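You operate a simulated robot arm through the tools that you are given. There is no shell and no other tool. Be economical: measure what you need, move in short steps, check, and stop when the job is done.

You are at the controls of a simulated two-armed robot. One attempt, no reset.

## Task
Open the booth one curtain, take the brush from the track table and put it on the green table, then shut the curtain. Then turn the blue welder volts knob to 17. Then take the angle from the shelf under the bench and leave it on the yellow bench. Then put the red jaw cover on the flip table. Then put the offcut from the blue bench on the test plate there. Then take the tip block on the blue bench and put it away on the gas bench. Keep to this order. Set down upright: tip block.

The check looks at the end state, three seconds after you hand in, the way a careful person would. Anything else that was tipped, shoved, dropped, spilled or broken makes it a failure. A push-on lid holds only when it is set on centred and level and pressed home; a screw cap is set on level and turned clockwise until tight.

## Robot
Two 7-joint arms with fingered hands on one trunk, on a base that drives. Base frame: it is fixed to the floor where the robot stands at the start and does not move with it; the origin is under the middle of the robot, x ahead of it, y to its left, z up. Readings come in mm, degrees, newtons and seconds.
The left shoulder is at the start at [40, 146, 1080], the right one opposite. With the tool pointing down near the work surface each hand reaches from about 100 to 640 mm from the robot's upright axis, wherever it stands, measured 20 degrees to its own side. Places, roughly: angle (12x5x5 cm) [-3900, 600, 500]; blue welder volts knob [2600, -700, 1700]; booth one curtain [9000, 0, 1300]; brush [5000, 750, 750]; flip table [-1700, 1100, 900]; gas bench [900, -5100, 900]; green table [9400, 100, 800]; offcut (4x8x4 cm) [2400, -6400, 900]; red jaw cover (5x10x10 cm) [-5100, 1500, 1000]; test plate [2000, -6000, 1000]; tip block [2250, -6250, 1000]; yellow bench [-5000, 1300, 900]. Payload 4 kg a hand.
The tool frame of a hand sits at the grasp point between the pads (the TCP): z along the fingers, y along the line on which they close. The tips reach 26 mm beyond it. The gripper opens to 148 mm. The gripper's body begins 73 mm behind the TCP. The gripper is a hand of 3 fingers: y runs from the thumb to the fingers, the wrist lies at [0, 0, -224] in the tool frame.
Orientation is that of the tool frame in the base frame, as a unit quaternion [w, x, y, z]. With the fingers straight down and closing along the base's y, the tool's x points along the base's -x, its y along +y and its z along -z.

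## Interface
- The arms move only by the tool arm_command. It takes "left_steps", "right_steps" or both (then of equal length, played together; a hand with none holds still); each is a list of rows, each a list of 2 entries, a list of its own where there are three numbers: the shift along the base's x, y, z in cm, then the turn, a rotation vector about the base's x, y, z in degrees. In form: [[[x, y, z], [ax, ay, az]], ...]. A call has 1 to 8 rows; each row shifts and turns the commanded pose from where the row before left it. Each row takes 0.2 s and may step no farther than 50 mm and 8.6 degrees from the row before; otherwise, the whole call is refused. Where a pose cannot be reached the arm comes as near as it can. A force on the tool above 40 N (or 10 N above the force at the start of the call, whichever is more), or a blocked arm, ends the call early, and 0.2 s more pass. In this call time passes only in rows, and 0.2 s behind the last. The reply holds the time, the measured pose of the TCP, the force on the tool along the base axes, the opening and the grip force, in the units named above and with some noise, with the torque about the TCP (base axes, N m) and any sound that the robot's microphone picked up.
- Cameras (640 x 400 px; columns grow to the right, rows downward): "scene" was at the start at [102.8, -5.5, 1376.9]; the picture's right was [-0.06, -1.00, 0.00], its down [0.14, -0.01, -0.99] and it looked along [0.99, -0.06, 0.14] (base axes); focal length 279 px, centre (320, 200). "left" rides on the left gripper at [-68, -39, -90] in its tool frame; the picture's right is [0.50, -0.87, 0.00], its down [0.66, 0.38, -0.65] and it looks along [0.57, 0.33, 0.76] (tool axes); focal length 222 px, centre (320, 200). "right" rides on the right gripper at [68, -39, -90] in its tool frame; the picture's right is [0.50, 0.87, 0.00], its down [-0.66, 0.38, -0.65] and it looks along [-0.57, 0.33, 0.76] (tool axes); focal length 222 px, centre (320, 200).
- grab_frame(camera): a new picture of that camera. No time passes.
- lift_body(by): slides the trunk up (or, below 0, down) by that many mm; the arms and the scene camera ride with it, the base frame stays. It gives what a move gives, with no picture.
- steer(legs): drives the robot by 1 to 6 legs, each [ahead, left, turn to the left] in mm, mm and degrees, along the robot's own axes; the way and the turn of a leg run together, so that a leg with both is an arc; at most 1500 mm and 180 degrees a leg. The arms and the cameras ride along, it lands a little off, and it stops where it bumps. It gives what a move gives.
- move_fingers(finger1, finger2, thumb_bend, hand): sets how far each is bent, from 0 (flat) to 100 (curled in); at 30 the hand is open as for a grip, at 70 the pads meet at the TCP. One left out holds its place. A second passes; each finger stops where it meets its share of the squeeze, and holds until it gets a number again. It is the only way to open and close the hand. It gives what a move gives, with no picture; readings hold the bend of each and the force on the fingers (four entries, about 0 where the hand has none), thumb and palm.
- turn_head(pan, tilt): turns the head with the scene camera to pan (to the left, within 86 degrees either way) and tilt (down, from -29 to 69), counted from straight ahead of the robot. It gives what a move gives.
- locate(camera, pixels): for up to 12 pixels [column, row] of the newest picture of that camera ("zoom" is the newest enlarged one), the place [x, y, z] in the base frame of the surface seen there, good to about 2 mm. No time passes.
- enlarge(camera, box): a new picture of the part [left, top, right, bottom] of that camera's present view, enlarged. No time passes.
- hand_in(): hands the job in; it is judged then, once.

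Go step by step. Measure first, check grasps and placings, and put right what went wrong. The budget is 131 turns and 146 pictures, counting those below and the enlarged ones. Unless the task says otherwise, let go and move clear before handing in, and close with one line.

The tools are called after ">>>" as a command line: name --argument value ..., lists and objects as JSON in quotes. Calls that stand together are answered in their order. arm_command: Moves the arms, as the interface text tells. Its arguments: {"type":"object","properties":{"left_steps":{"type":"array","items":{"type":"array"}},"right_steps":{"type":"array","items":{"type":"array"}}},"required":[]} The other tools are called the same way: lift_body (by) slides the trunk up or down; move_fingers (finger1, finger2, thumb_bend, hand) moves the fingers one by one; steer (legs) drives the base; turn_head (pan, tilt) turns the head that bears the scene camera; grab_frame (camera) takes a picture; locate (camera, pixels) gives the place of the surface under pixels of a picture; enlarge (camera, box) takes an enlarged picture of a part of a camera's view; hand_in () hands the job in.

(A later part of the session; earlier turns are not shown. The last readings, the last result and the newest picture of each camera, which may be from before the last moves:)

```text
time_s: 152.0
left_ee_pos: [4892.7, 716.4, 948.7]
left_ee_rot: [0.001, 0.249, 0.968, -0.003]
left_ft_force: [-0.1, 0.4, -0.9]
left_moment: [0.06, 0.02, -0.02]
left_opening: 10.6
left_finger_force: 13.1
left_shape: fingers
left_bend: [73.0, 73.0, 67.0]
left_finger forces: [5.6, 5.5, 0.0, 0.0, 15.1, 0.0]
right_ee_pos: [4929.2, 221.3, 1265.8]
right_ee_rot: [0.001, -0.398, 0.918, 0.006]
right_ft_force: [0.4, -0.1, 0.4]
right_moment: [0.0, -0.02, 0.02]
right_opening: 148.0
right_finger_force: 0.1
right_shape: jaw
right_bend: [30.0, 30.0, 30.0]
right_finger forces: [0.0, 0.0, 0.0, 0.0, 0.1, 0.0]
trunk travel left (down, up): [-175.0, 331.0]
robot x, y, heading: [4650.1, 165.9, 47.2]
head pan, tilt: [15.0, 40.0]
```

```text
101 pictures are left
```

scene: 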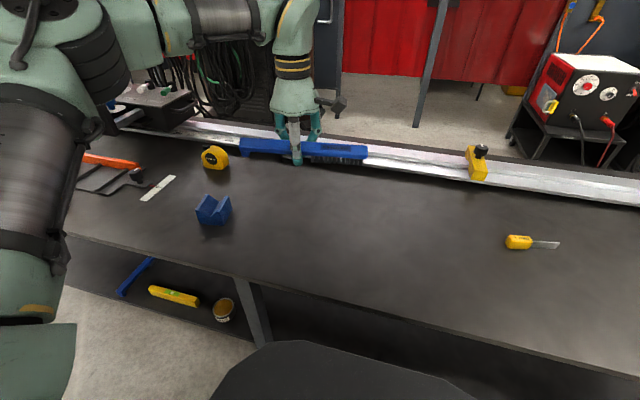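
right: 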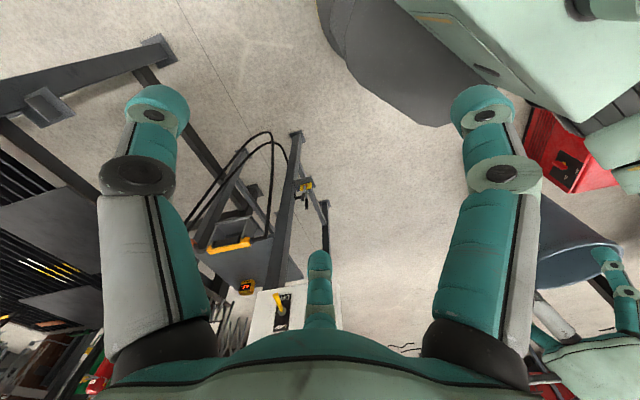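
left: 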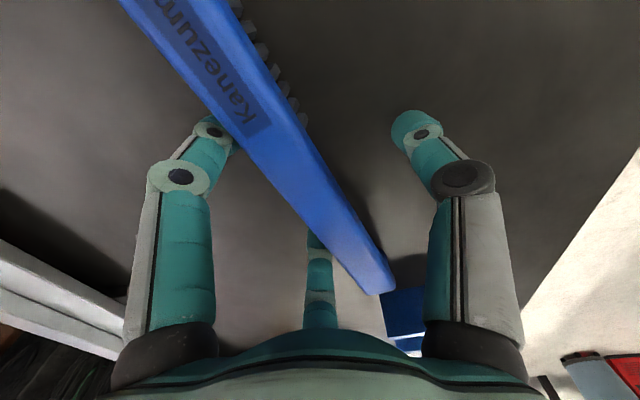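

The brush is gripped (13 N). I'll lift, tuck it back, and drive back to booth one.

>>> arm_command --left_steps '[[[-2.4, -2.6, 3.5], [0, 0, 0]], [[-2.4, -2.6, 3.5], [0, 0, 0]], [[-2.4, -2.6, 3.5], [0, 0, 0]], [[-2.4, -2.6, 3.5], [0, 0, 0]], [[-2.4, -2.6, 3.5], [0, 0, 0]], [[-2.4, -2.6, 3.5], [0, 0, 0]]]'

>>> steer --legs '[[-1065, -733, -0.6], [0, -1300, 0], [650, -700, 0], [1200, -650, 0], [850, -100, 0]]'

>>> turn_head --pan 0 --tilt 20

>>> grab_frame --camera "scene"

```text
time_s: 153.4
left_ee_pos: [4750.7, 558.5, 1157.8]
left_ee_rot: [0.002, 0.247, 0.969, -0.004]
left_ft_force: [0.5, -0.1, -1.9]
left_moment: [0.03, 0.04, -0.02]
left_opening: 10.6
left_finger_force: 13.2
left_shape: fingers
left_bend: [73.0, 73.0, 66.0]
left_finger forces: [6.4, 5.4, 0.1, 0.0, 14.8, 0.1]
right_ee_pos: [4928.3, 220.3, 1267.2]
right_ee_rot: [0.001, -0.396, 0.918, 0.005]
right_ft_force: [-0.7, -0.1, -0.6]
right_moment: [0.06, -0.01, 0.02]
right_opening: 147.9
right_finger_force: 0.1
right_shape: jaw
right_bend: [30.0, 30.0, 30.0]
right_finger forces: [0.1, 0.1, 0.0, 0.0, 0.0, 0.0]
trunk travel left (down, up): [-175.0, 331.0]
robot x, y, heading: [4651.8, 168.0, 47.3]
head pan, tilt: [15.0, 40.0]
```

```text
time_s: 181.1
left_ee_pos: [8396.4, -535.1, 1158.1]
left_ee_rot: [0.001, 0.239, 0.971, -0.003]
left_ft_force: [-0.4, 0.5, -1.6]
left_moment: [0.01, 0.04, -0.01]
left_opening: 10.7
left_finger_force: 13.4
left_shape: fingers
left_bend: [73.0, 73.0, 66.0]
left_finger forces: [6.5, 5.3, 0.0, 0.0, 14.7, 0.0]
right_ee_pos: [8583.0, -870.4, 1266.4]
right_ee_rot: [0.001, -0.407, 0.914, 0.006]
right_ft_force: [-1.0, -0.5, 0.1]
right_moment: [0.0, 0.02, -0.01]
right_opening: 147.7
right_finger_force: 0.1
right_shape: jaw
right_bend: [30.0, 30.0, 30.0]
right_finger forces: [0.0, 0.0, 0.0, 0.1, 0.1, 0.0]
trunk travel left (down, up): [-175.0, 331.0]
robot x, y, heading: [8298.6, -931.3, 48.4]
head pan, tilt: [15.0, 40.0]
```

```text
time_s: 181.9
left_ee_pos: [8394.8, -535.3, 1158.6]
left_ee_rot: [0.002, 0.238, 0.971, -0.003]
left_ft_force: [0.3, 0.7, -1.7]
left_moment: [0.02, 0.04, 0.02]
left_opening: 10.7
left_finger_force: 13.4
left_shape: fingers
left_bend: [73.0, 73.0, 66.0]
left_finger forces: [6.4, 5.2, 0.1, 0.0, 14.6, 0.1]
right_ee_pos: [8583.3, -871.5, 1265.4]
right_ee_rot: [0.0, -0.406, 0.914, 0.006]
right_ft_force: [-0.7, 0.8, 0.0]
right_moment: [0.0, 0.0, 0.03]
right_opening: 147.7
right_finger_force: 0.1
right_shape: jaw
right_bend: [30.0, 30.0, 30.0]
right_finger forces: [0.0, 0.0, 0.0, 0.1, 0.0, 0.0]
trunk travel left (down, up): [-175.0, 331.0]
robot x, y, heading: [8299.1, -930.2, 48.3]
head pan, tilt: [0.0, 20.0]
```

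```text
100 pictures are left
```

scene: 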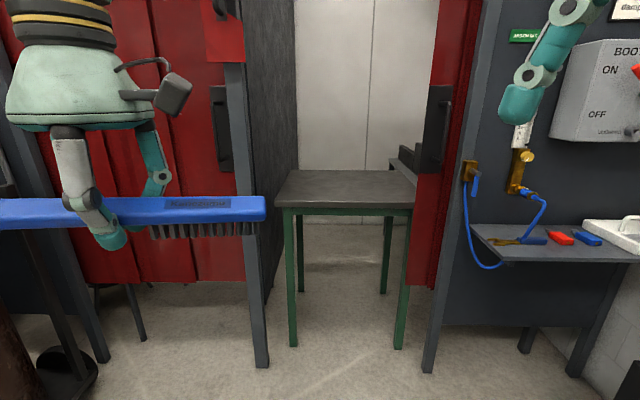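

>>> locate --camera "scene" --pixels '[[275, 205], [412, 208], [290, 175], [385, 173], [345, 190], [425, 170], [258, 300], [242, 200]]'

```text
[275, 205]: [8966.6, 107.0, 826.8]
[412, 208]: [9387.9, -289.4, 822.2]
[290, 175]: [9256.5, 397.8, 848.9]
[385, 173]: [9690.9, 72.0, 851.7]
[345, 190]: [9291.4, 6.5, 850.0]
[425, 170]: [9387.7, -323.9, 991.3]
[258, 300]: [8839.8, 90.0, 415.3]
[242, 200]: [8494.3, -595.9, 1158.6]
```

Table top spans v 6238–6648 at z 850. I'll drive in to bring the brush over it and then check.

>>> steer --legs '[[745, -170, -1.7]]'

>>> arm_command --left_steps '[[[2.8, 2.95, -2], [0, 0, 0]], [[2.8, 2.95, -2], [0, 0, 0]], [[2.8, 2.95, -2], [0, 0, 0]], [[2.8, 2.95, -2], [0, 0, 0]], [[2.8, 2.95, -2], [0, 0, 0]]]'

>>> turn_head --pan 5 --tilt 30

>>> grab_frame --camera "scene"

```text
time_s: 185.9
left_ee_pos: [9022.0, -121.7, 1157.3]
left_ee_rot: [0.002, 0.252, 0.968, -0.003]
left_ft_force: [0.5, 0.3, -1.7]
left_moment: [0.02, 0.05, 0.01]
left_opening: 10.5
left_finger_force: 13.4
left_shape: fingers
left_bend: [73.0, 73.0, 66.0]
left_finger forces: [6.3, 5.4, 0.1, 0.0, 14.6, 0.1]
right_ee_pos: [9197.9, -462.6, 1267.2]
right_ee_rot: [0.0, -0.393, 0.919, 0.006]
right_ft_force: [0.2, -0.4, -0.4]
right_moment: [-0.01, 0.02, -0.01]
right_opening: 147.9
right_finger_force: 0.1
right_shape: jaw
right_bend: [30.0, 30.0, 30.0]
right_finger forces: [0.1, 0.1, 0.0, 0.0, 0.0, 0.1]
trunk travel left (down, up): [-175.0, 331.0]
robot x, y, heading: [8914.5, -515.6, 46.9]
head pan, tilt: [0.0, 20.0]
```

```text
time_s: 187.1
left_ee_pos: [9141.3, 2.2, 1072.5]
left_ee_rot: [0.003, 0.252, 0.968, -0.004]
left_ft_force: [0.4, 0.2, -1.7]
left_moment: [0.01, 0.04, -0.02]
left_opening: 10.4
left_finger_force: 13.3
left_shape: fingers
left_bend: [73.0, 73.0, 66.0]
left_finger forces: [6.7, 5.4, 0.0, 0.0, 14.7, 0.0]
left hand out of reach, approached as far as the arm can: row 5
right_ee_pos: [9198.1, -463.6, 1266.6]
right_ee_rot: [0.002, -0.394, 0.919, 0.006]
right_ft_force: [-0.3, -0.1, -1.2]
right_moment: [0.01, -0.02, 0.02]
right_opening: 147.9
right_finger_force: 0.0
right_shape: jaw
right_bend: [30.0, 30.0, 30.0]
right_finger forces: [0.0, 0.0, 0.0, 0.1, 0.0, 0.0]
trunk travel left (down, up): [-175.0, 331.0]
robot x, y, heading: [8917.1, -517.5, 46.8]
head pan, tilt: [0.0, 20.0]
```

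```text
time_s: 187.9
left_ee_pos: [9140.9, 2.4, 1072.7]
left_ee_rot: [0.002, 0.252, 0.968, -0.003]
left_ft_force: [0.6, -0.2, -2.0]
left_moment: [0.01, 0.07, 0.03]
left_opening: 10.4
left_finger_force: 13.7
left_shape: fingers
left_bend: [73.0, 73.0, 66.0]
left_finger forces: [6.6, 5.4, 0.0, 0.0, 14.7, 0.1]
right_ee_pos: [9198.5, -463.7, 1265.7]
right_ee_rot: [0.0, -0.393, 0.919, 0.006]
right_ft_force: [0.1, 0.0, -0.2]
right_moment: [-0.02, -0.01, -0.03]
right_opening: 147.9
right_finger_force: 0.1
right_shape: jaw
right_bend: [30.0, 30.0, 30.0]
right_finger forces: [0.0, 0.1, 0.0, 0.0, 0.0, 0.1]
trunk travel left (down, up): [-175.0, 331.0]
robot x, y, heading: [8915.8, -518.6, 46.7]
head pan, tilt: [5.0, 30.0]
```

```text
99 pictures are left
```

scene: 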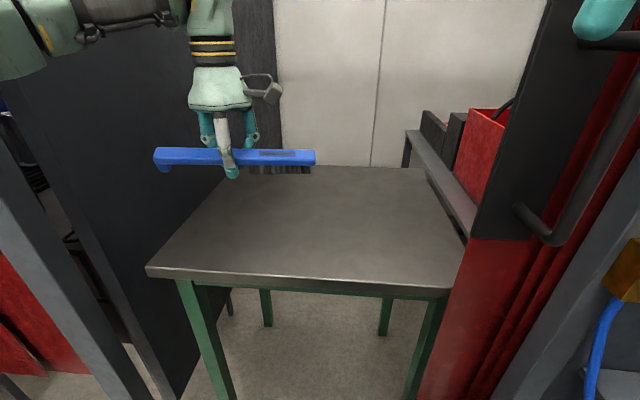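

The brush hangs over the table's left front; I'll lower it and shift it 65 mm deeper and 40 mm right.

>>> arm_command --left_steps '[[[0, 0, -4.7], [0, 0, 0]], [[0, 0, -4.0], [0, 0, 0]], [[2.5, 0.7, -3], [0, 0, 0]], [[2.5, 0.7, -3], [0, 0, 0]], [[2.4, 0.6, -2.5], [0, 0, 0]]]'

>>> grab_frame --camera "scene"

```text
time_s: 189.1
left_ee_pos: [9216.8, 22.5, 900.4]
left_ee_rot: [0.002, 0.253, 0.968, -0.004]
left_ft_force: [0.6, -0.1, -1.6]
left_moment: [0.03, 0.06, -0.02]
left_opening: 9.6
left_finger_force: 12.9
left_shape: fingers
left_bend: [73.0, 73.0, 66.0]
left_finger forces: [6.8, 5.3, 0.0, 0.0, 14.5, 0.1]
right_ee_pos: [9199.5, -463.0, 1265.0]
right_ee_rot: [0.0, -0.393, 0.919, 0.006]
right_ft_force: [0.4, 0.4, -0.5]
right_moment: [-0.03, -0.01, -0.03]
right_opening: 148.1
right_finger_force: 0.1
right_shape: jaw
right_bend: [30.0, 30.0, 30.0]
right_finger forces: [0.0, 0.0, 0.0, 0.0, 0.0, 0.0]
trunk travel left (down, up): [-175.0, 331.0]
robot x, y, heading: [8917.9, -517.0, 46.7]
head pan, tilt: [5.0, 30.0]
```

```text
98 pictures are left
```

scene: 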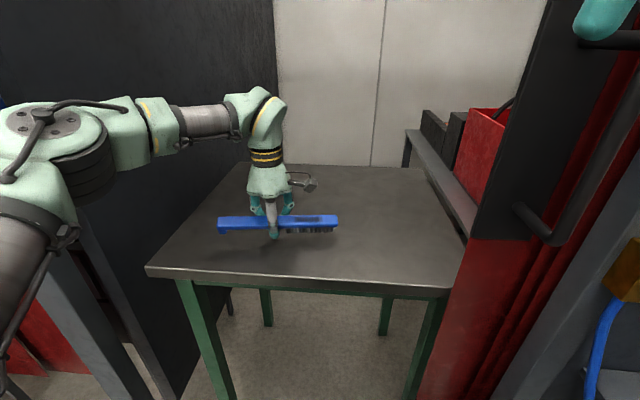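

Well placed over the table; I'll lower the last 16 mm, let go and rise.

>>> arm_command --left_steps '[[[0, 0, -1.2], [0, 0, 0]], [[0, 0, -0.5], [0, 0, 0]]]'

>>> move_fingers --hand "left" --finger1 48 --finger2 48 --thumb_bend 48

>>> arm_command --left_steps '[[[0, 0, 4.5], [0, 0, 0]], [[0, 0, 4.5], [0, 0, 0]], [[0, 0, 4.5], [0, 0, 0]], [[-2.8, -2.9, 3], [0, 0, 0]], [[-2.8, -2.9, 3], [0, 0, 0]], [[-2.8, -2.9, 3], [0, 0, 0]], [[-2.8, -2.9, 3], [0, 0, 0]], [[-2.8, -2.9, 3], [0, 0, 0]]]'

>>> grab_frame --camera "scene"

```text
time_s: 189.7
left_ee_pos: [9213.8, 20.7, 883.1]
left_ee_rot: [0.002, 0.253, 0.968, -0.004]
left_ft_force: [-0.3, 0.6, 0.1]
left_moment: [-0.04, -0.11, 0.04]
left_opening: 10.0
left_finger_force: 14.3
left_shape: fingers
left_bend: [73.0, 73.0, 66.0]
left_finger forces: [7.5, 6.2, 0.0, 0.0, 14.2, 0.0]
right_ee_pos: [9198.6, -463.6, 1265.9]
right_ee_rot: [0.0, -0.393, 0.919, 0.007]
right_ft_force: [0.9, -0.3, 0.4]
right_moment: [-0.01, 0.01, -0.01]
right_opening: 147.8
right_finger_force: 0.0
right_shape: jaw
right_bend: [30.0, 30.0, 30.0]
right_finger forces: [0.1, 0.0, 0.0, 0.0, 0.0, 0.1]
trunk travel left (down, up): [-175.0, 331.0]
robot x, y, heading: [8918.0, -515.7, 46.9]
head pan, tilt: [5.0, 30.0]
```

```text
time_s: 190.7
left_ee_pos: [9213.3, 21.5, 884.6]
left_ee_rot: [0.003, 0.252, 0.968, -0.004]
left_ft_force: [0.4, -0.9, 4.7]
left_moment: [0.15, 0.07, 0.0]
left_opening: 68.2
left_finger_force: 2.5
left_shape: fingers
left_bend: [48.0, 49.0, 48.0]
left_finger forces: [0.0, 4.5, 0.0, 0.0, 0.0, 0.0]
right_ee_pos: [9197.8, -463.5, 1265.3]
right_ee_rot: [0.001, -0.393, 0.92, 0.006]
right_ft_force: [-0.9, 0.5, -0.6]
right_moment: [-0.01, 0.01, 0.0]
right_opening: 147.8
right_finger_force: 0.0
right_shape: jaw
right_bend: [30.0, 30.0, 30.0]
right_finger forces: [0.0, 0.0, 0.0, 0.0, 0.0, 0.1]
trunk travel left (down, up): [-175.0, 331.0]
robot x, y, heading: [8917.4, -516.4, 47.0]
head pan, tilt: [5.0, 30.0]
```

```text
refused: row 4 steps farther than a row can; nothing moved
```

```text
97 pictures are left
```

scene: 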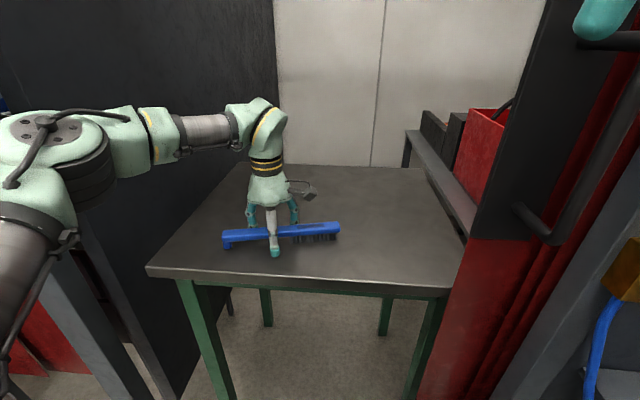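

The row was a touch too long. I'll rise and withdraw with smaller steps, back out, and re-orient the hand to face the curtain bar.

>>> arm_command --left_steps '[[[0, 0, 4.5], [0, 0, 0]], [[0, 0, 4.5], [0, 0, 0]], [[0, 0, 4.5], [0, 0, 0]], [[-2.7, -2.8, 1.8], [0, 0, 0]], [[-2.7, -2.8, 1.8], [0, 0, 0]], [[-2.7, -2.8, 1.8], [0, 0, 0]], [[-2.7, -2.8, 1.8], [0, 0, 0]], [[-2.7, -2.8, 1.8], [0, 0, 0]]]'

>>> grab_frame --camera "scene"

>>> steer --legs '[[-280, -75, 0]]'

>>> arm_command --left_steps '[[[0, 0, 0], [0, 0, 8.4]], [[0, 0, 0], [0, 0, 8.4]], [[0, 0, 0], [0, 0, 8.4]], [[0, 0, 0], [0, 0, 8.4]], [[0, 0, 0], [0, 0, 8.4]], [[0, 0, 0], [0, 0, 8.4]], [[0, 0, 0], [0, 0, 8.4]], [[0, 0, 0], [0, 0, 8.4]]]'

>>> arm_command --left_steps '[[[0.96, 1, 0.4], [0, 0, 8.4]], [[0.96, 1, 0.4], [5.96, -5.63, 0]], [[0.96, 1, 0.4], [5.96, -5.63, 0]], [[0.96, 1, 0.4], [5.96, -5.63, 0]], [[0.96, 1, 0.4], [5.96, -5.63, 0]], [[0.96, 1, 0.4], [5.96, -5.63, 0]], [[0.96, 1, 0.4], [5.96, -5.63, 0]]]'

>>> arm_command --left_steps '[[[0.96, 1, 0.4], [5.96, -5.63, 0]], [[0.96, 1, 0.4], [5.96, -5.63, 0]], [[0.96, 1, 0.4], [5.96, -5.63, 0]], [[0.96, 1, 0.4], [5.96, -5.63, 0]]]'

```text
time_s: 192.5
left_ee_pos: [9070.3, -121.1, 1106.2]
left_ee_rot: [0.002, 0.253, 0.968, -0.002]
left_ft_force: [0.2, -0.4, 0.3]
left_moment: [-0.01, -0.03, 0.03]
left_opening: 68.6
left_finger_force: 0.1
left_shape: fingers
left_bend: [48.0, 48.0, 48.0]
left_finger forces: [0.0, 0.0, 0.1, 0.0, 0.0, 0.0]
left hand out of reach, approached as far as the arm can: row 3
right_ee_pos: [9197.8, -464.5, 1266.3]
right_ee_rot: [0.001, -0.393, 0.919, 0.006]
right_ft_force: [0.2, -1.6, -0.1]
right_moment: [0.04, -0.02, -0.02]
right_opening: 147.8
right_finger_force: 0.0
right_shape: jaw
right_bend: [30.0, 30.0, 30.0]
right_finger forces: [0.0, 0.1, 0.0, 0.0, 0.0, 0.0]
trunk travel left (down, up): [-175.0, 331.0]
robot x, y, heading: [8917.4, -516.7, 46.8]
head pan, tilt: [5.0, 30.0]
```

```text
96 pictures are left
```

scene: 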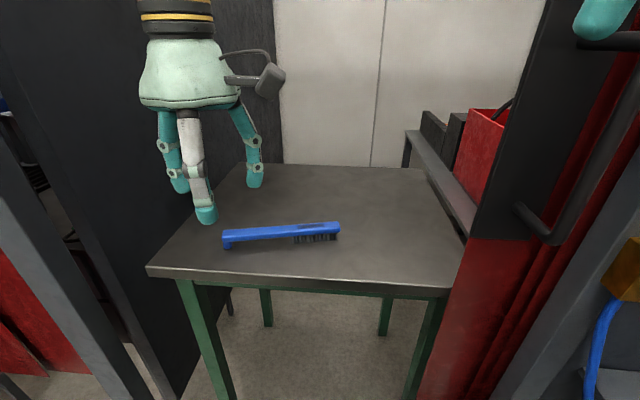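

```text
time_s: 194.4
left_ee_pos: [8939.0, -370.8, 1104.2]
left_ee_rot: [0.002, 0.253, 0.968, -0.003]
left_ft_force: [0.9, -0.6, 0.7]
left_moment: [0.01, 0.03, 0.01]
left_opening: 68.3
left_finger_force: 0.0
left_shape: fingers
left_bend: [48.0, 48.0, 48.0]
left_finger forces: [0.0, 0.1, 0.0, 0.1, 0.0, 0.0]
right_ee_pos: [9065.7, -713.6, 1265.7]
right_ee_rot: [0.001, -0.393, 0.919, 0.006]
right_ft_force: [1.0, 0.4, -0.1]
right_moment: [0.04, 0.03, 0.0]
right_opening: 147.7
right_finger_force: 0.1
right_shape: jaw
right_bend: [30.0, 30.0, 30.0]
right_finger forces: [0.0, 0.0, 0.0, 0.1, 0.0, 0.0]
trunk travel left (down, up): [-175.0, 331.0]
robot x, y, heading: [8784.7, -772.5, 46.8]
head pan, tilt: [5.0, 30.0]
```

```text
time_s: 196.2
left_ee_pos: [8937.1, -371.8, 1105.2]
left_ee_rot: [0.003, -0.326, 0.945, -0.001]
left_ft_force: [0.2, -0.8, 0.0]
left_moment: [-0.01, 0.04, -0.02]
left_opening: 68.3
left_finger_force: 0.0
left_shape: fingers
left_bend: [48.0, 48.0, 48.0]
left_finger forces: [0.0, 0.0, 0.1, 0.0, 0.1, 0.0]
right_ee_pos: [9066.0, -714.0, 1265.9]
right_ee_rot: [0.0, -0.393, 0.92, 0.005]
right_ft_force: [0.0, 0.2, 0.2]
right_moment: [-0.01, 0.01, -0.01]
right_opening: 148.0
right_finger_force: 0.0
right_shape: jaw
right_bend: [30.0, 30.0, 30.0]
right_finger forces: [0.0, 0.0, 0.0, 0.0, 0.0, 0.1]
trunk travel left (down, up): [-175.0, 331.0]
robot x, y, heading: [8784.5, -766.6, 46.6]
head pan, tilt: [5.0, 30.0]
```

```text
time_s: 197.8
left_ee_pos: [9005.9, -301.8, 1132.8]
left_ee_rot: [0.386, -0.357, 0.835, 0.164]
left_ft_force: [-0.1, -0.2, 0.6]
left_moment: [0.02, -0.01, -0.01]
left_opening: 68.6
left_finger_force: 0.1
left_shape: fingers
left_bend: [48.0, 48.0, 48.0]
left_finger forces: [0.0, 0.0, 0.1, 0.1, 0.1, 0.0]
right_ee_pos: [9066.1, -714.0, 1266.5]
right_ee_rot: [0.001, -0.393, 0.92, 0.005]
right_ft_force: [-0.3, -0.5, -0.3]
right_moment: [0.01, 0.05, 0.01]
right_opening: 148.0
right_finger_force: 0.0
right_shape: jaw
right_bend: [30.0, 30.0, 30.0]
right_finger forces: [0.0, 0.0, 0.0, 0.0, 0.0, 0.2]
trunk travel left (down, up): [-175.0, 331.0]
robot x, y, heading: [8782.0, -765.5, 46.8]
head pan, tilt: [5.0, 30.0]
```

```text
time_s: 198.8
left_ee_pos: [9044.4, -265.6, 1152.8]
left_ee_rot: [0.607, -0.292, 0.692, 0.26]
left_ft_force: [0.0, -0.3, -0.9]
left_moment: [-0.01, 0.0, 0.02]
left_opening: 68.6
left_finger_force: 0.0
left_shape: fingers
left_bend: [48.0, 48.0, 48.0]
left_finger forces: [0.1, 0.0, 0.0, 0.1, 0.1, 0.1]
right_ee_pos: [9066.7, -719.6, 1267.0]
right_ee_rot: [0.002, -0.394, 0.919, 0.008]
right_ft_force: [-0.1, -0.7, -0.5]
right_moment: [0.02, 0.0, -0.02]
right_opening: 147.8
right_finger_force: 0.2
right_shape: jaw
right_bend: [30.0, 30.0, 30.0]
right_finger forces: [0.0, 0.0, 0.0, 0.1, 0.0, 0.1]
trunk travel left (down, up): [-175.0, 331.0]
robot x, y, heading: [8781.6, -765.8, 46.7]
head pan, tilt: [5.0, 30.0]
```

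Hand faces the wall at (9044,-266). I'll move it right to the bar's line and look.

>>> arm_command --left_steps '[[[3.4, -3.2, 0.1], [0, 0, 0]], [[3.4, -3.2, 0.1], [0, 0, 0]], [[3.4, -3.2, 0.1], [0, 0, 0]], [[3.4, -3.2, 0.1], [0, 0, 0]], [[3.4, -3.2, 0.1], [0, 0, 0]], [[3.4, -3.2, 0.1], [0, 0, 0]], [[2.1, -2.0, 0], [0, 0, 0]]]'

>>> grab_frame --camera "left"

>>> locate --camera "left" --pixels '[[300, 80], [320, 110], [330, 140], [345, 170], [310, 60]]'

>>> turn_head --pan 0 --tilt 15

>>> grab_frame --camera "scene"

```text
time_s: 200.4
left_ee_pos: [9270.4, -473.1, 1157.2]
left_ee_rot: [0.605, -0.295, 0.693, 0.26]
left_ft_force: [1.1, -0.1, 0.0]
left_moment: [0.02, 0.01, 0.0]
left_opening: 68.4
left_finger_force: 0.1
left_shape: fingers
left_bend: [48.0, 48.0, 48.0]
left_finger forces: [0.0, 0.1, 0.0, 0.0, 0.1, 0.0]
right_ee_pos: [9066.1, -716.2, 1264.7]
right_ee_rot: [0.0, -0.394, 0.919, 0.006]
right_ft_force: [-0.1, -1.1, -0.7]
right_moment: [-0.02, -0.01, 0.0]
right_opening: 148.0
right_finger_force: 0.0
right_shape: jaw
right_bend: [30.0, 30.0, 30.0]
right_finger forces: [0.0, 0.1, 0.1, 0.0, 0.0, 0.0]
trunk travel left (down, up): [-175.0, 331.0]
robot x, y, heading: [8779.6, -768.8, 46.8]
head pan, tilt: [5.0, 30.0]
```

```text
95 pictures are left
```

left: 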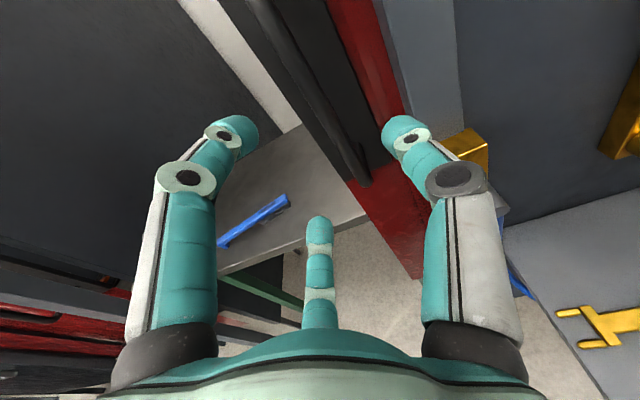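

```text
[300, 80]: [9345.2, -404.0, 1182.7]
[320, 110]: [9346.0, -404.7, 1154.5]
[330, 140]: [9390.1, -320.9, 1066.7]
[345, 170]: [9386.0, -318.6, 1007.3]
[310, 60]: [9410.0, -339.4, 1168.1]
```

```text
time_s: 201.2
left_ee_pos: [9268.8, -472.4, 1157.7]
left_ee_rot: [0.605, -0.295, 0.693, 0.26]
left_ft_force: [0.2, -0.2, 0.4]
left_moment: [-0.03, -0.02, 0.02]
left_opening: 68.6
left_finger_force: 0.1
left_shape: fingers
left_bend: [48.0, 48.0, 48.0]
left_finger forces: [0.0, 0.0, 0.0, 0.1, 0.1, 0.1]
right_ee_pos: [9066.1, -715.2, 1266.6]
right_ee_rot: [0.0, -0.393, 0.919, 0.006]
right_ft_force: [-0.1, 0.1, -0.4]
right_moment: [-0.01, 0.02, 0.01]
right_opening: 147.8
right_finger_force: 0.1
right_shape: jaw
right_bend: [30.0, 30.0, 30.0]
right_finger forces: [0.1, 0.0, 0.0, 0.1, 0.0, 0.1]
trunk travel left (down, up): [-175.0, 331.0]
robot x, y, heading: [8784.2, -769.0, 46.7]
head pan, tilt: [0.0, 15.0]
```

```text
94 pictures are left
```

scene: 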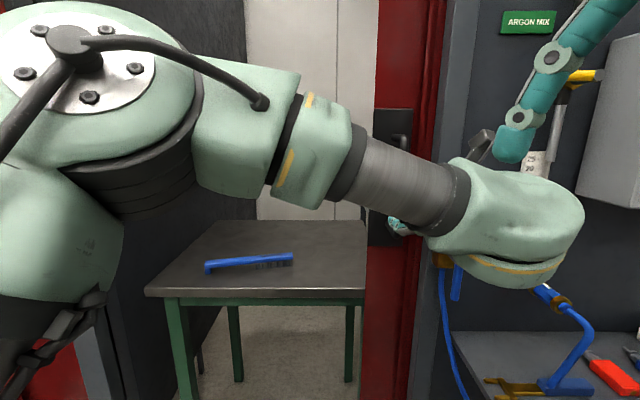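

Bar is at (9346,-404); I'll advance onto it, grip, and slide left.

>>> arm_command --left_steps '[[[2.67, 2.43, 0], [0, 0, 0]], [[2.67, 2.43, 0], [0, 0, 0]], [[2.67, 2.43, 0], [0, 0, 0]]]'

>>> move_fingers --hand "left" --finger1 68 --finger2 68 --thumb_bend 68

>>> arm_command --left_steps '[[[-2.2, 2.05, 0], [0, 0, 0]], [[-3.4, 3.2, 0], [0, 0, 0]], [[-3.4, 3.2, 0], [0, 0, 0]], [[-3.4, 3.2, 0], [0, 0, 0]], [[-3.4, 3.2, 0], [0, 0, 0]], [[-3.4, 3.2, 0], [0, 0, 0]], [[-3.4, 3.2, 0], [0, 0, 0]]]'

>>> grab_frame --camera "scene"

```text
time_s: 202.0
left_ee_pos: [9349.6, -397.7, 1156.9]
left_ee_rot: [0.604, -0.294, 0.694, 0.259]
left_ft_force: [1.2, -0.3, -0.8]
left_moment: [0.02, -0.01, 0.01]
left_opening: 68.5
left_finger_force: 0.1
left_shape: fingers
left_bend: [48.0, 48.0, 48.0]
left_finger forces: [0.1, 0.0, 0.0, 0.0, 0.1, 0.1]
right_ee_pos: [9067.0, -714.6, 1264.5]
right_ee_rot: [0.001, -0.393, 0.919, 0.006]
right_ft_force: [0.5, -0.3, -0.3]
right_moment: [-0.01, -0.05, 0.02]
right_opening: 147.7
right_finger_force: 0.0
right_shape: jaw
right_bend: [30.0, 30.0, 30.0]
right_finger forces: [0.0, 0.0, 0.0, 0.1, 0.0, 0.0]
trunk travel left (down, up): [-175.0, 331.0]
robot x, y, heading: [8786.9, -766.5, 47.0]
head pan, tilt: [0.0, 15.0]
```

```text
time_s: 203.0
left_ee_pos: [9348.7, -398.1, 1157.5]
left_ee_rot: [0.604, -0.296, 0.693, 0.26]
left_ft_force: [-0.4, 0.3, -0.2]
left_moment: [0.0, -0.01, 0.02]
left_opening: 5.3
left_finger_force: 0.4
left_shape: fingers
left_bend: [68.0, 68.0, 68.0]
left_finger forces: [0.0, 0.3, 0.1, 0.0, 0.0, 0.0]
right_ee_pos: [9066.4, -714.0, 1266.0]
right_ee_rot: [0.001, -0.393, 0.92, 0.005]
right_ft_force: [-0.5, 0.0, 0.1]
right_moment: [0.0, 0.03, 0.01]
right_opening: 148.0
right_finger_force: 0.1
right_shape: jaw
right_bend: [30.0, 30.0, 30.0]
right_finger forces: [0.0, 0.1, 0.0, 0.0, 0.1, 0.0]
trunk travel left (down, up): [-175.0, 331.0]
robot x, y, heading: [8782.6, -768.6, 46.9]
head pan, tilt: [0.0, 15.0]
```

```text
time_s: 204.6
left_ee_pos: [9120.6, -185.6, 1153.4]
left_ee_rot: [0.605, -0.296, 0.692, 0.26]
left_ft_force: [-0.9, 0.6, -0.3]
left_moment: [-0.03, 0.0, -0.06]
left_opening: 5.8
left_finger_force: 0.8
left_shape: fingers
left_bend: [68.0, 68.0, 68.0]
left_finger forces: [0.1, 0.6, 0.0, 0.0, 0.5, 0.1]
right_ee_pos: [9063.9, -714.4, 1266.3]
right_ee_rot: [0.0, -0.393, 0.92, 0.005]
right_ft_force: [-0.4, -0.4, 0.9]
right_moment: [0.01, -0.06, -0.02]
right_opening: 148.1
right_finger_force: 0.1
right_shape: jaw
right_bend: [30.0, 30.0, 30.0]
right_finger forces: [0.1, 0.0, 0.1, 0.0, 0.1, 0.1]
trunk travel left (down, up): [-175.0, 331.0]
robot x, y, heading: [8782.6, -765.0, 46.7]
head pan, tilt: [0.0, 15.0]
```

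```text
93 pictures are left
```

scene: 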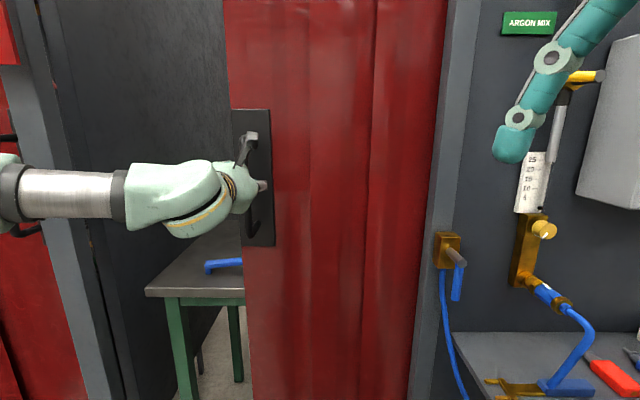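

The curtain follows. I'll drive left 240 mm, then finish with the arm.

>>> steer --legs '[[0, 240, 0]]'

>>> arm_command --left_steps '[[[-2.9, 2.75, 0], [0, 0, 0]], [[-2.2, 2.05, 0], [0, 0, 0]]]'

>>> grab_frame --camera "scene"

```text
time_s: 206.4
left_ee_pos: [8953.7, -27.1, 1154.0]
left_ee_rot: [0.604, -0.294, 0.694, 0.259]
left_ft_force: [0.9, -0.3, 0.1]
left_moment: [0.04, -0.03, -0.02]
left_opening: 6.1
left_finger_force: 1.1
left_shape: fingers
left_bend: [68.0, 68.0, 68.0]
left_finger forces: [0.0, 0.2, 0.0, 0.1, 1.1, 0.0]
right_ee_pos: [8895.6, -554.6, 1265.2]
right_ee_rot: [0.001, -0.392, 0.92, 0.006]
right_ft_force: [0.7, 0.1, 0.4]
right_moment: [0.01, -0.01, -0.03]
right_opening: 147.8
right_finger_force: 0.1
right_shape: jaw
right_bend: [30.0, 30.0, 30.0]
right_finger forces: [0.0, 0.1, 0.1, 0.0, 0.0, 0.0]
trunk travel left (down, up): [-175.0, 331.0]
robot x, y, heading: [8613.4, -611.1, 46.8]
head pan, tilt: [0.0, 15.0]
```

```text
time_s: 207.0
left_ee_pos: [8901.2, 22.8, 1152.1]
left_ee_rot: [0.605, -0.294, 0.693, 0.258]
left_ft_force: [-0.7, 0.4, 0.5]
left_moment: [0.03, 0.04, -0.02]
left_opening: 5.7
left_finger_force: 0.7
left_shape: fingers
left_bend: [68.0, 68.0, 68.0]
left_finger forces: [0.0, 0.8, 0.1, 0.0, 0.1, 0.1]
right_ee_pos: [8895.3, -553.9, 1266.1]
right_ee_rot: [0.0, -0.393, 0.92, 0.005]
right_ft_force: [0.2, 0.2, -1.1]
right_moment: [0.0, -0.05, -0.01]
right_opening: 147.9
right_finger_force: 0.0
right_shape: jaw
right_bend: [30.0, 30.0, 30.0]
right_finger forces: [0.1, 0.0, 0.1, 0.1, 0.1, 0.2]
trunk travel left (down, up): [-175.0, 331.0]
robot x, y, heading: [8613.1, -607.7, 46.8]
head pan, tilt: [0.0, 15.0]
```

```text
92 pictures are left
```

scene: 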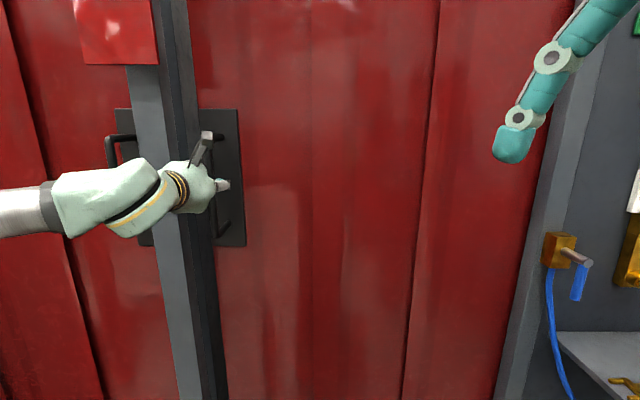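

Nearly shut; 20 mm more, then release, withdraw and check the bar's position against the original (8884,34).

>>> arm_command --left_steps '[[[-1.2, 1.1, 0], [0, 0, 0]], [[-0.9, 0.8, 0], [0, 0, 0]]]'

>>> move_fingers --hand "left" --finger1 55 --finger2 55 --thumb_bend 50

>>> arm_command --left_steps '[[[-2.5, -2.7, 0], [0, 0, 0]], [[-2.5, -2.7, 0], [0, 0, 0]], [[-2.5, -2.7, 0], [0, 0, 0]], [[-2.5, -2.7, 0], [0, 0, 0]]]'

>>> grab_frame --camera "left"

>>> locate --camera "left" --pixels '[[300, 80], [310, 100], [320, 120], [330, 140]]'

```text
time_s: 207.6
left_ee_pos: [8883.0, 40.0, 1152.8]
left_ee_rot: [0.605, -0.294, 0.693, 0.259]
left_ft_force: [1.7, -0.5, 0.7]
left_moment: [-0.02, -0.05, 0.01]
left_opening: 6.2
left_finger_force: 0.7
left_shape: fingers
left_bend: [68.0, 68.0, 68.0]
left_finger forces: [0.1, 0.2, 0.0, 0.1, 0.6, 0.0]
right_ee_pos: [8896.0, -554.7, 1265.3]
right_ee_rot: [0.0, -0.393, 0.92, 0.006]
right_ft_force: [0.3, 1.2, -1.1]
right_moment: [-0.03, 0.01, -0.01]
right_opening: 148.0
right_finger_force: 0.0
right_shape: jaw
right_bend: [30.0, 30.0, 30.0]
right_finger forces: [0.0, 0.0, 0.0, 0.0, 0.0, 0.1]
trunk travel left (down, up): [-175.0, 331.0]
robot x, y, heading: [8611.7, -610.9, 46.7]
head pan, tilt: [0.0, 15.0]
```

```text
time_s: 208.6
left_ee_pos: [8883.0, 40.4, 1153.2]
left_ee_rot: [0.605, -0.294, 0.693, 0.259]
left_ft_force: [-0.4, -0.2, -0.2]
left_moment: [0.02, -0.01, 0.0]
left_opening: 53.7
left_finger_force: 0.0
left_shape: fingers
left_bend: [55.0, 55.0, 50.0]
left_finger forces: [0.0, 0.1, 0.0, 0.0, 0.0, 0.0]
right_ee_pos: [8895.1, -554.5, 1264.8]
right_ee_rot: [0.001, -0.393, 0.92, 0.006]
right_ft_force: [0.2, 0.0, 0.0]
right_moment: [-0.02, 0.02, 0.03]
right_opening: 148.0
right_finger_force: 0.2
right_shape: jaw
right_bend: [30.0, 30.0, 30.0]
right_finger forces: [0.0, 0.1, 0.0, 0.0, 0.0, 0.1]
trunk travel left (down, up): [-175.0, 331.0]
robot x, y, heading: [8615.3, -607.1, 46.6]
head pan, tilt: [0.0, 15.0]
```

```text
time_s: 209.6
left_ee_pos: [8780.0, -69.6, 1153.4]
left_ee_rot: [0.606, -0.293, 0.693, 0.258]
left_ft_force: [0.2, -0.8, 0.3]
left_moment: [0.0, -0.02, 0.01]
left_opening: 53.6
left_finger_force: 0.0
left_shape: fingers
left_bend: [55.0, 55.0, 50.0]
left_finger forces: [0.0, 0.0, 0.0, 0.0, 0.1, 0.0]
right_ee_pos: [8894.6, -556.4, 1265.9]
right_ee_rot: [0.001, -0.392, 0.92, 0.006]
right_ft_force: [-0.3, -0.3, -0.2]
right_moment: [0.02, 0.01, 0.0]
right_opening: 148.0
right_finger_force: 0.1
right_shape: jaw
right_bend: [30.0, 30.0, 30.0]
right_finger forces: [0.0, 0.1, 0.0, 0.0, 0.1, 0.1]
trunk travel left (down, up): [-175.0, 331.0]
robot x, y, heading: [8616.2, -605.6, 46.7]
head pan, tilt: [0.0, 15.0]
```

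```text
91 pictures are left
```

left: 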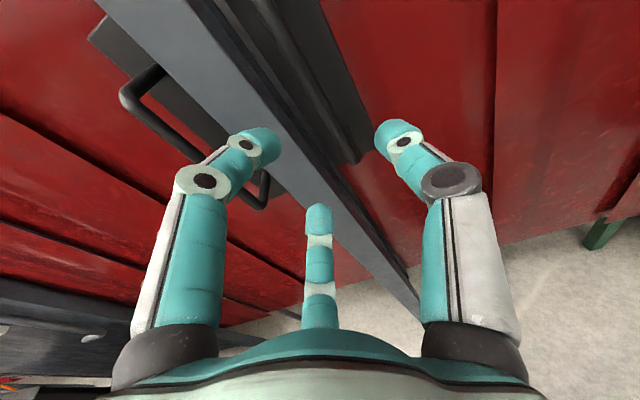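

```text
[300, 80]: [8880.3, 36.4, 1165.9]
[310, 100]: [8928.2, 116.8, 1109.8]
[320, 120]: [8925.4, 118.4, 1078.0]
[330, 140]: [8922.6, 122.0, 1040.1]
```

The bar is back at (8880,36), so the curtain is shut. I'll turn the hand down, then drive back west to view the blue welder.

>>> steer --legs '[[-500, 0, 0]]'

>>> arm_command --left_steps '[[[-1.5, -1.5, 1.4], [-5.9, 5.6, 0]], [[-1.5, -1.5, 1.4], [-5.9, 5.6, 0]], [[-1.5, -1.5, 1.4], [-5.9, 5.6, 0]], [[-1.5, -1.5, 1.4], [-5.9, 5.6, 0]], [[-1.5, -1.5, 1.4], [-5.9, 5.6, 0]], [[-1.5, -1.5, 1.4], [-5.9, 5.6, 0]], [[-1.5, -1.5, 1.4], [-5.9, 5.6, 0]], [[-1.5, -1.5, 1.4], [-5.9, 5.6, 0]]]'

>>> arm_command --left_steps '[[[0, 0, 1], [-5.9, 5.6, 0]], [[0, 0, 1], [-5.9, 5.6, 0]]]'

>>> steer --legs '[[-878, 30, 0], [-1200, 650, 0], [-650, 700, 0], [-250, 1000, 0], [-180, 1065, 0], [0, 0, 120]]'

>>> turn_head --pan 0 --tilt 0

>>> grab_frame --camera "scene"

```text
time_s: 212.4
left_ee_pos: [8444.0, -423.5, 1153.7]
left_ee_rot: [0.605, -0.295, 0.692, 0.26]
left_ft_force: [-0.7, -0.2, 0.2]
left_moment: [0.05, -0.02, -0.02]
left_opening: 53.7
left_finger_force: 0.1
left_shape: fingers
left_bend: [55.0, 55.0, 50.0]
left_finger forces: [0.1, 0.0, 0.0, 0.0, 0.0, 0.1]
right_ee_pos: [8561.6, -909.8, 1267.5]
right_ee_rot: [0.001, -0.395, 0.919, 0.006]
right_ft_force: [0.3, 0.1, 0.8]
right_moment: [-0.03, -0.02, -0.04]
right_opening: 148.0
right_finger_force: 0.1
right_shape: jaw
right_bend: [30.0, 30.0, 30.0]
right_finger forces: [0.0, 0.0, 0.0, 0.0, 0.0, 0.1]
trunk travel left (down, up): [-175.0, 331.0]
robot x, y, heading: [8279.5, -964.3, 47.1]
head pan, tilt: [0.0, 15.0]
```

```text
time_s: 214.2
left_ee_pos: [8327.2, -545.5, 1264.4]
left_ee_rot: [0.137, -0.389, 0.909, 0.059]
left_ft_force: [0.4, -0.5, -0.3]
left_moment: [0.04, 0.02, 0.04]
left_opening: 53.6
left_finger_force: 0.1
left_shape: fingers
left_bend: [55.0, 55.0, 50.0]
left_finger forces: [0.0, 0.0, 0.0, 0.0, 0.0, 0.0]
right_ee_pos: [8561.3, -911.1, 1265.0]
right_ee_rot: [0.0, -0.394, 0.919, 0.006]
right_ft_force: [-0.3, -0.1, 0.2]
right_moment: [0.0, 0.04, 0.01]
right_opening: 148.0
right_finger_force: 0.1
right_shape: jaw
right_bend: [30.0, 30.0, 30.0]
right_finger forces: [0.0, 0.1, 0.0, 0.0, 0.1, 0.0]
trunk travel left (down, up): [-175.0, 331.0]
robot x, y, heading: [8282.3, -961.0, 46.9]
head pan, tilt: [0.0, 15.0]
```

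```text
time_s: 214.8
left_ee_pos: [8333.0, -541.7, 1275.8]
left_ee_rot: [0.008, -0.394, 0.919, 0.003]
left_ft_force: [-0.3, 0.0, -0.2]
left_moment: [0.03, 0.05, -0.02]
left_opening: 53.6
left_finger_force: 0.1
left_shape: fingers
left_bend: [55.0, 55.0, 50.0]
left_finger forces: [0.1, 0.0, 0.0, 0.0, 0.0, 0.0]
left hand out of reach, approached as far as the arm can: row 2
right_ee_pos: [8563.7, -909.8, 1265.9]
right_ee_rot: [0.001, -0.395, 0.918, 0.007]
right_ft_force: [0.3, 0.3, -0.3]
right_moment: [0.01, 0.02, 0.04]
right_opening: 147.5
right_finger_force: 0.1
right_shape: jaw
right_bend: [30.0, 30.0, 30.0]
right_finger forces: [0.1, 0.1, 0.0, 0.1, 0.1, 0.0]
trunk travel left (down, up): [-175.0, 331.0]
robot x, y, heading: [8279.2, -963.5, 46.9]
head pan, tilt: [0.0, 15.0]
```

```text
time_s: 245.6
left_ee_pos: [3187.5, -1266.6, 1275.8]
left_ee_rot: [-0.001, 0.997, -0.072, -0.009]
left_ft_force: [0.8, 0.0, 0.5]
left_moment: [-0.03, -0.01, 0.03]
left_opening: 53.6
left_finger_force: 0.0
left_shape: fingers
left_bend: [55.0, 55.0, 50.0]
left_finger forces: [0.1, 0.0, 0.1, 0.1, 0.0, 0.0]
right_ee_pos: [3352.9, -865.4, 1266.5]
right_ee_rot: [0.005, 0.998, -0.07, -0.003]
right_ft_force: [0.0, -0.7, -0.5]
right_moment: [0.01, 0.01, 0.01]
right_opening: 147.6
right_finger_force: 0.0
right_shape: jaw
right_bend: [30.0, 30.0, 30.0]
right_finger forces: [0.0, 0.1, 0.1, 0.0, 0.0, 0.1]
trunk travel left (down, up): [-175.0, 331.0]
robot x, y, heading: [3556.7, -1067.0, 172.4]
head pan, tilt: [0.0, 15.0]
```

```text
time_s: 246.4
left_ee_pos: [3187.1, -1265.7, 1275.5]
left_ee_rot: [0.0, 0.997, -0.072, -0.009]
left_ft_force: [0.1, -0.3, 0.2]
left_moment: [0.0, 0.0, 0.02]
left_opening: 53.6
left_finger_force: 0.1
left_shape: fingers
left_bend: [55.0, 55.0, 50.0]
left_finger forces: [0.1, 0.1, 0.0, 0.0, 0.0, 0.1]
right_ee_pos: [3352.1, -865.0, 1265.8]
right_ee_rot: [0.005, 0.997, -0.071, -0.003]
right_ft_force: [-0.8, 0.6, -0.4]
right_moment: [0.02, -0.05, 0.0]
right_opening: 148.1
right_finger_force: 0.1
right_shape: jaw
right_bend: [30.0, 30.0, 30.0]
right_finger forces: [0.0, 0.0, 0.1, 0.0, 0.0, 0.0]
trunk travel left (down, up): [-175.0, 331.0]
robot x, y, heading: [3556.9, -1061.7, 172.3]
head pan, tilt: [0.0, 0.0]
```

```text
90 pictures are left
```

scene: 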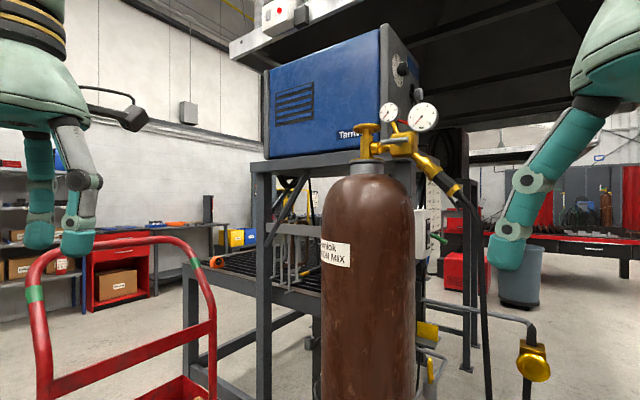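

The blue welder's control face is at the right side (400,65), facing away to the right. I'll measure it and the cylinder/trolley.

>>> locate --camera "scene" --pixels '[[402, 68], [390, 50], [412, 60], [270, 100], [370, 100], [355, 300], [412, 300], [530, 360], [470, 300], [200, 390], [40, 320], [465, 360]]'

>>> turn_head --pan -60 --tilt 10

>>> grab_frame --camera "scene"

```text
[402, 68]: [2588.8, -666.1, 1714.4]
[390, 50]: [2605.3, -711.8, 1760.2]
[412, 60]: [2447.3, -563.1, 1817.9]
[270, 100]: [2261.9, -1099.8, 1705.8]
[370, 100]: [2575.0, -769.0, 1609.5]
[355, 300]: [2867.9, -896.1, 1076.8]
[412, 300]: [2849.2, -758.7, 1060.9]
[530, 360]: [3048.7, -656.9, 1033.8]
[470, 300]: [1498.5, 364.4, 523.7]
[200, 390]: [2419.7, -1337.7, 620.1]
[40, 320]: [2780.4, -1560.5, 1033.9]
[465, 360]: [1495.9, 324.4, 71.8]
```

```text
time_s: 247.7
left_ee_pos: [3185.9, -1265.9, 1276.3]
left_ee_rot: [-0.001, 0.997, -0.072, -0.009]
left_ft_force: [-0.1, 0.0, 0.3]
left_moment: [0.01, 0.01, 0.01]
left_opening: 53.7
left_finger_force: 0.1
left_shape: fingers
left_bend: [55.0, 55.0, 50.0]
left_finger forces: [0.0, 0.0, 0.0, 0.0, 0.0, 0.0]
right_ee_pos: [3353.0, -865.5, 1265.3]
right_ee_rot: [0.004, 0.998, -0.07, -0.003]
right_ft_force: [0.9, 0.0, -1.0]
right_moment: [-0.02, 0.01, -0.01]
right_opening: 148.0
right_finger_force: 0.2
right_shape: jaw
right_bend: [30.0, 30.0, 30.0]
right_finger forces: [0.0, 0.0, 0.0, 0.1, 0.0, 0.1]
trunk travel left (down, up): [-175.0, 331.0]
robot x, y, heading: [3560.3, -1063.9, 172.4]
head pan, tilt: [-60.0, 10.0]
```

```text
89 pictures are left
```

scene: 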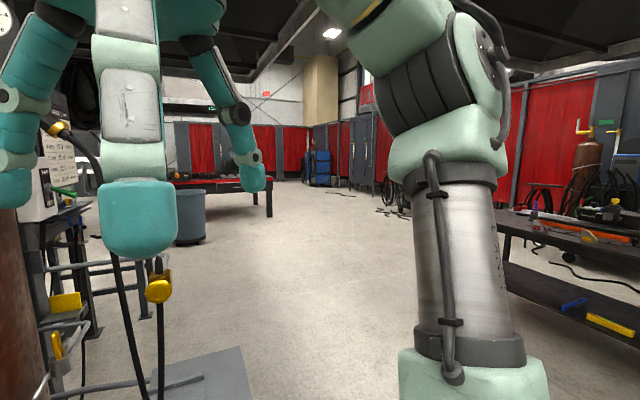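

The face's normal points to about 47°, so I must stand on its north-east side. I'll check the floor plate and hose at bottom left of this view before driving.

>>> locate --camera "scene" --pixels '[[240, 350], [250, 395], [160, 375], [160, 290], [80, 390], [60, 300], [190, 230], [150, 330], [320, 300]]'

>>> turn_head --pan -30 --tilt 45

>>> grab_frame --camera "scene"

```text
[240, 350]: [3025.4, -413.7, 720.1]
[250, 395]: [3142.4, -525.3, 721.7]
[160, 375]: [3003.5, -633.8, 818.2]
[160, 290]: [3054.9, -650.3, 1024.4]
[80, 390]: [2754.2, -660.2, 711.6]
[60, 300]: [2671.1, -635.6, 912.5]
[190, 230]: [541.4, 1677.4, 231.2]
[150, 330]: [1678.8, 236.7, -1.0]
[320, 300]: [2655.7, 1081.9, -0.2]
```

```text
time_s: 248.7
left_ee_pos: [3186.6, -1266.1, 1275.5]
left_ee_rot: [-0.001, 0.997, -0.073, -0.009]
left_ft_force: [0.3, 0.3, 0.4]
left_moment: [-0.01, 0.02, 0.01]
left_opening: 53.6
left_finger_force: 0.0
left_shape: fingers
left_bend: [55.0, 55.0, 50.0]
left_finger forces: [0.1, 0.1, 0.0, 0.0, 0.0, 0.1]
right_ee_pos: [3353.4, -865.7, 1265.9]
right_ee_rot: [0.005, 0.997, -0.071, -0.004]
right_ft_force: [-0.7, -0.8, 0.0]
right_moment: [-0.03, -0.03, 0.05]
right_opening: 148.2
right_finger_force: 0.2
right_shape: jaw
right_bend: [30.0, 30.0, 30.0]
right_finger forces: [0.0, 0.0, 0.0, 0.0, 0.0, 0.1]
trunk travel left (down, up): [-175.0, 331.0]
robot x, y, heading: [3560.3, -1067.4, 172.4]
head pan, tilt: [-30.0, 45.0]
```

```text
88 pictures are left
```

scene: 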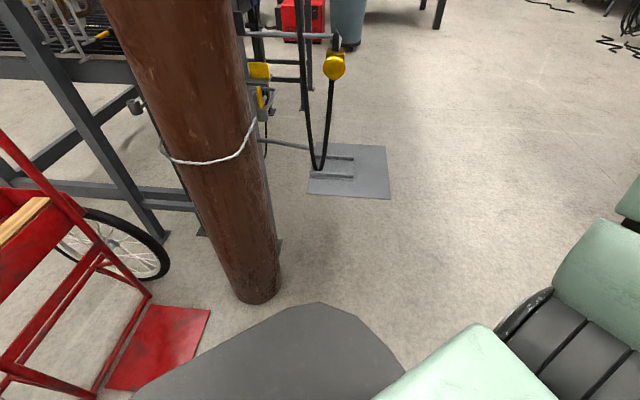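

A shelf at z 720 sticks out left of the welder's front, so I'll stand a bit to the right of the face, using the left arm. Driving to a viewing spot ~1.1 m in front.

>>> steer --legs '[[-110, -989, 0], [642, -293, 0], [0, 0, 54.6]]'

>>> lift_body --by 330

>>> turn_head --pan 10 --tilt 5

>>> grab_frame --camera "scene"

```text
time_s: 259.8
left_ee_pos: [3145.3, -144.5, 1275.4]
left_ee_rot: [0.003, 0.919, 0.395, -0.009]
left_ft_force: [0.5, 0.3, -0.1]
left_moment: [-0.02, 0.02, -0.03]
left_opening: 53.5
left_finger_force: 0.0
left_shape: fingers
left_bend: [55.0, 55.0, 50.0]
left_finger forces: [0.0, 0.0, 0.1, 0.0, 0.1, 0.1]
right_ee_pos: [2911.7, 223.2, 1267.0]
right_ee_rot: [0.005, 0.918, 0.397, -0.001]
right_ft_force: [-0.5, -0.3, -0.7]
right_moment: [0.0, 0.0, 0.0]
right_opening: 147.8
right_finger_force: 0.1
right_shape: jaw
right_bend: [30.0, 30.0, 30.0]
right_finger forces: [0.0, 0.0, 0.1, 0.1, 0.0, 0.0]
trunk travel left (down, up): [-175.0, 331.0]
robot x, y, heading: [3192.1, 277.2, -132.4]
head pan, tilt: [-30.0, 45.0]
```

```text
time_s: 263.0
left_ee_pos: [3143.6, -144.4, 1604.5]
left_ee_rot: [0.004, 0.918, 0.396, -0.008]
left_ft_force: [0.9, 0.3, 0.7]
left_moment: [-0.01, 0.05, 0.03]
left_opening: 53.6
left_finger_force: 0.0
left_shape: fingers
left_bend: [55.0, 55.0, 50.0]
left_finger forces: [0.0, 0.1, 0.1, 0.0, 0.0, 0.0]
right_ee_pos: [2911.6, 222.8, 1595.1]
right_ee_rot: [0.006, 0.917, 0.398, 0.0]
right_ft_force: [0.1, 0.0, -0.3]
right_moment: [0.0, 0.01, 0.01]
right_opening: 147.9
right_finger_force: 0.1
right_shape: jaw
right_bend: [30.0, 30.0, 30.0]
right_finger forces: [0.0, 0.0, 0.0, 0.0, 0.1, 0.0]
trunk travel left (down, up): [-505.0, 1.0]
robot x, y, heading: [3191.7, 275.3, -132.6]
head pan, tilt: [-30.0, 45.0]
```

```text
time_s: 264.1
left_ee_pos: [3144.0, -143.9, 1605.2]
left_ee_rot: [0.003, 0.919, 0.395, -0.008]
left_ft_force: [-0.5, 0.5, 0.3]
left_moment: [0.01, -0.01, 0.01]
left_opening: 53.6
left_finger_force: 0.0
left_shape: fingers
left_bend: [55.0, 55.0, 50.0]
left_finger forces: [0.1, 0.1, 0.0, 0.0, 0.1, 0.0]
right_ee_pos: [2912.0, 222.0, 1594.5]
right_ee_rot: [0.006, 0.918, 0.397, -0.001]
right_ft_force: [-0.4, 0.5, 0.7]
right_moment: [0.05, 0.04, -0.01]
right_opening: 148.0
right_finger_force: 0.1
right_shape: jaw
right_bend: [30.0, 30.0, 30.0]
right_finger forces: [0.0, 0.0, 0.0, 0.0, 0.0, 0.1]
trunk travel left (down, up): [-505.0, 1.0]
robot x, y, heading: [3193.9, 277.7, -132.8]
head pan, tilt: [10.0, 5.0]
```

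```text
87 pictures are left
```

scene: 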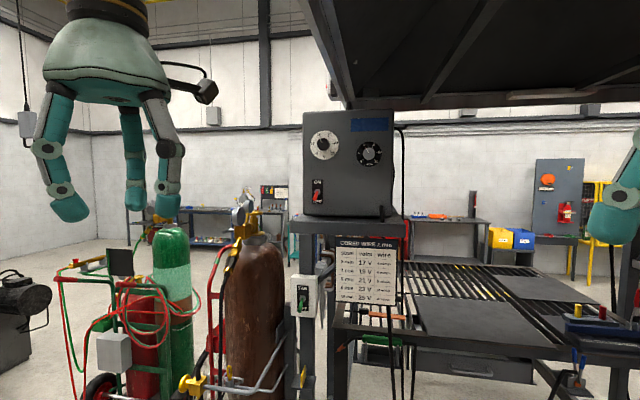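

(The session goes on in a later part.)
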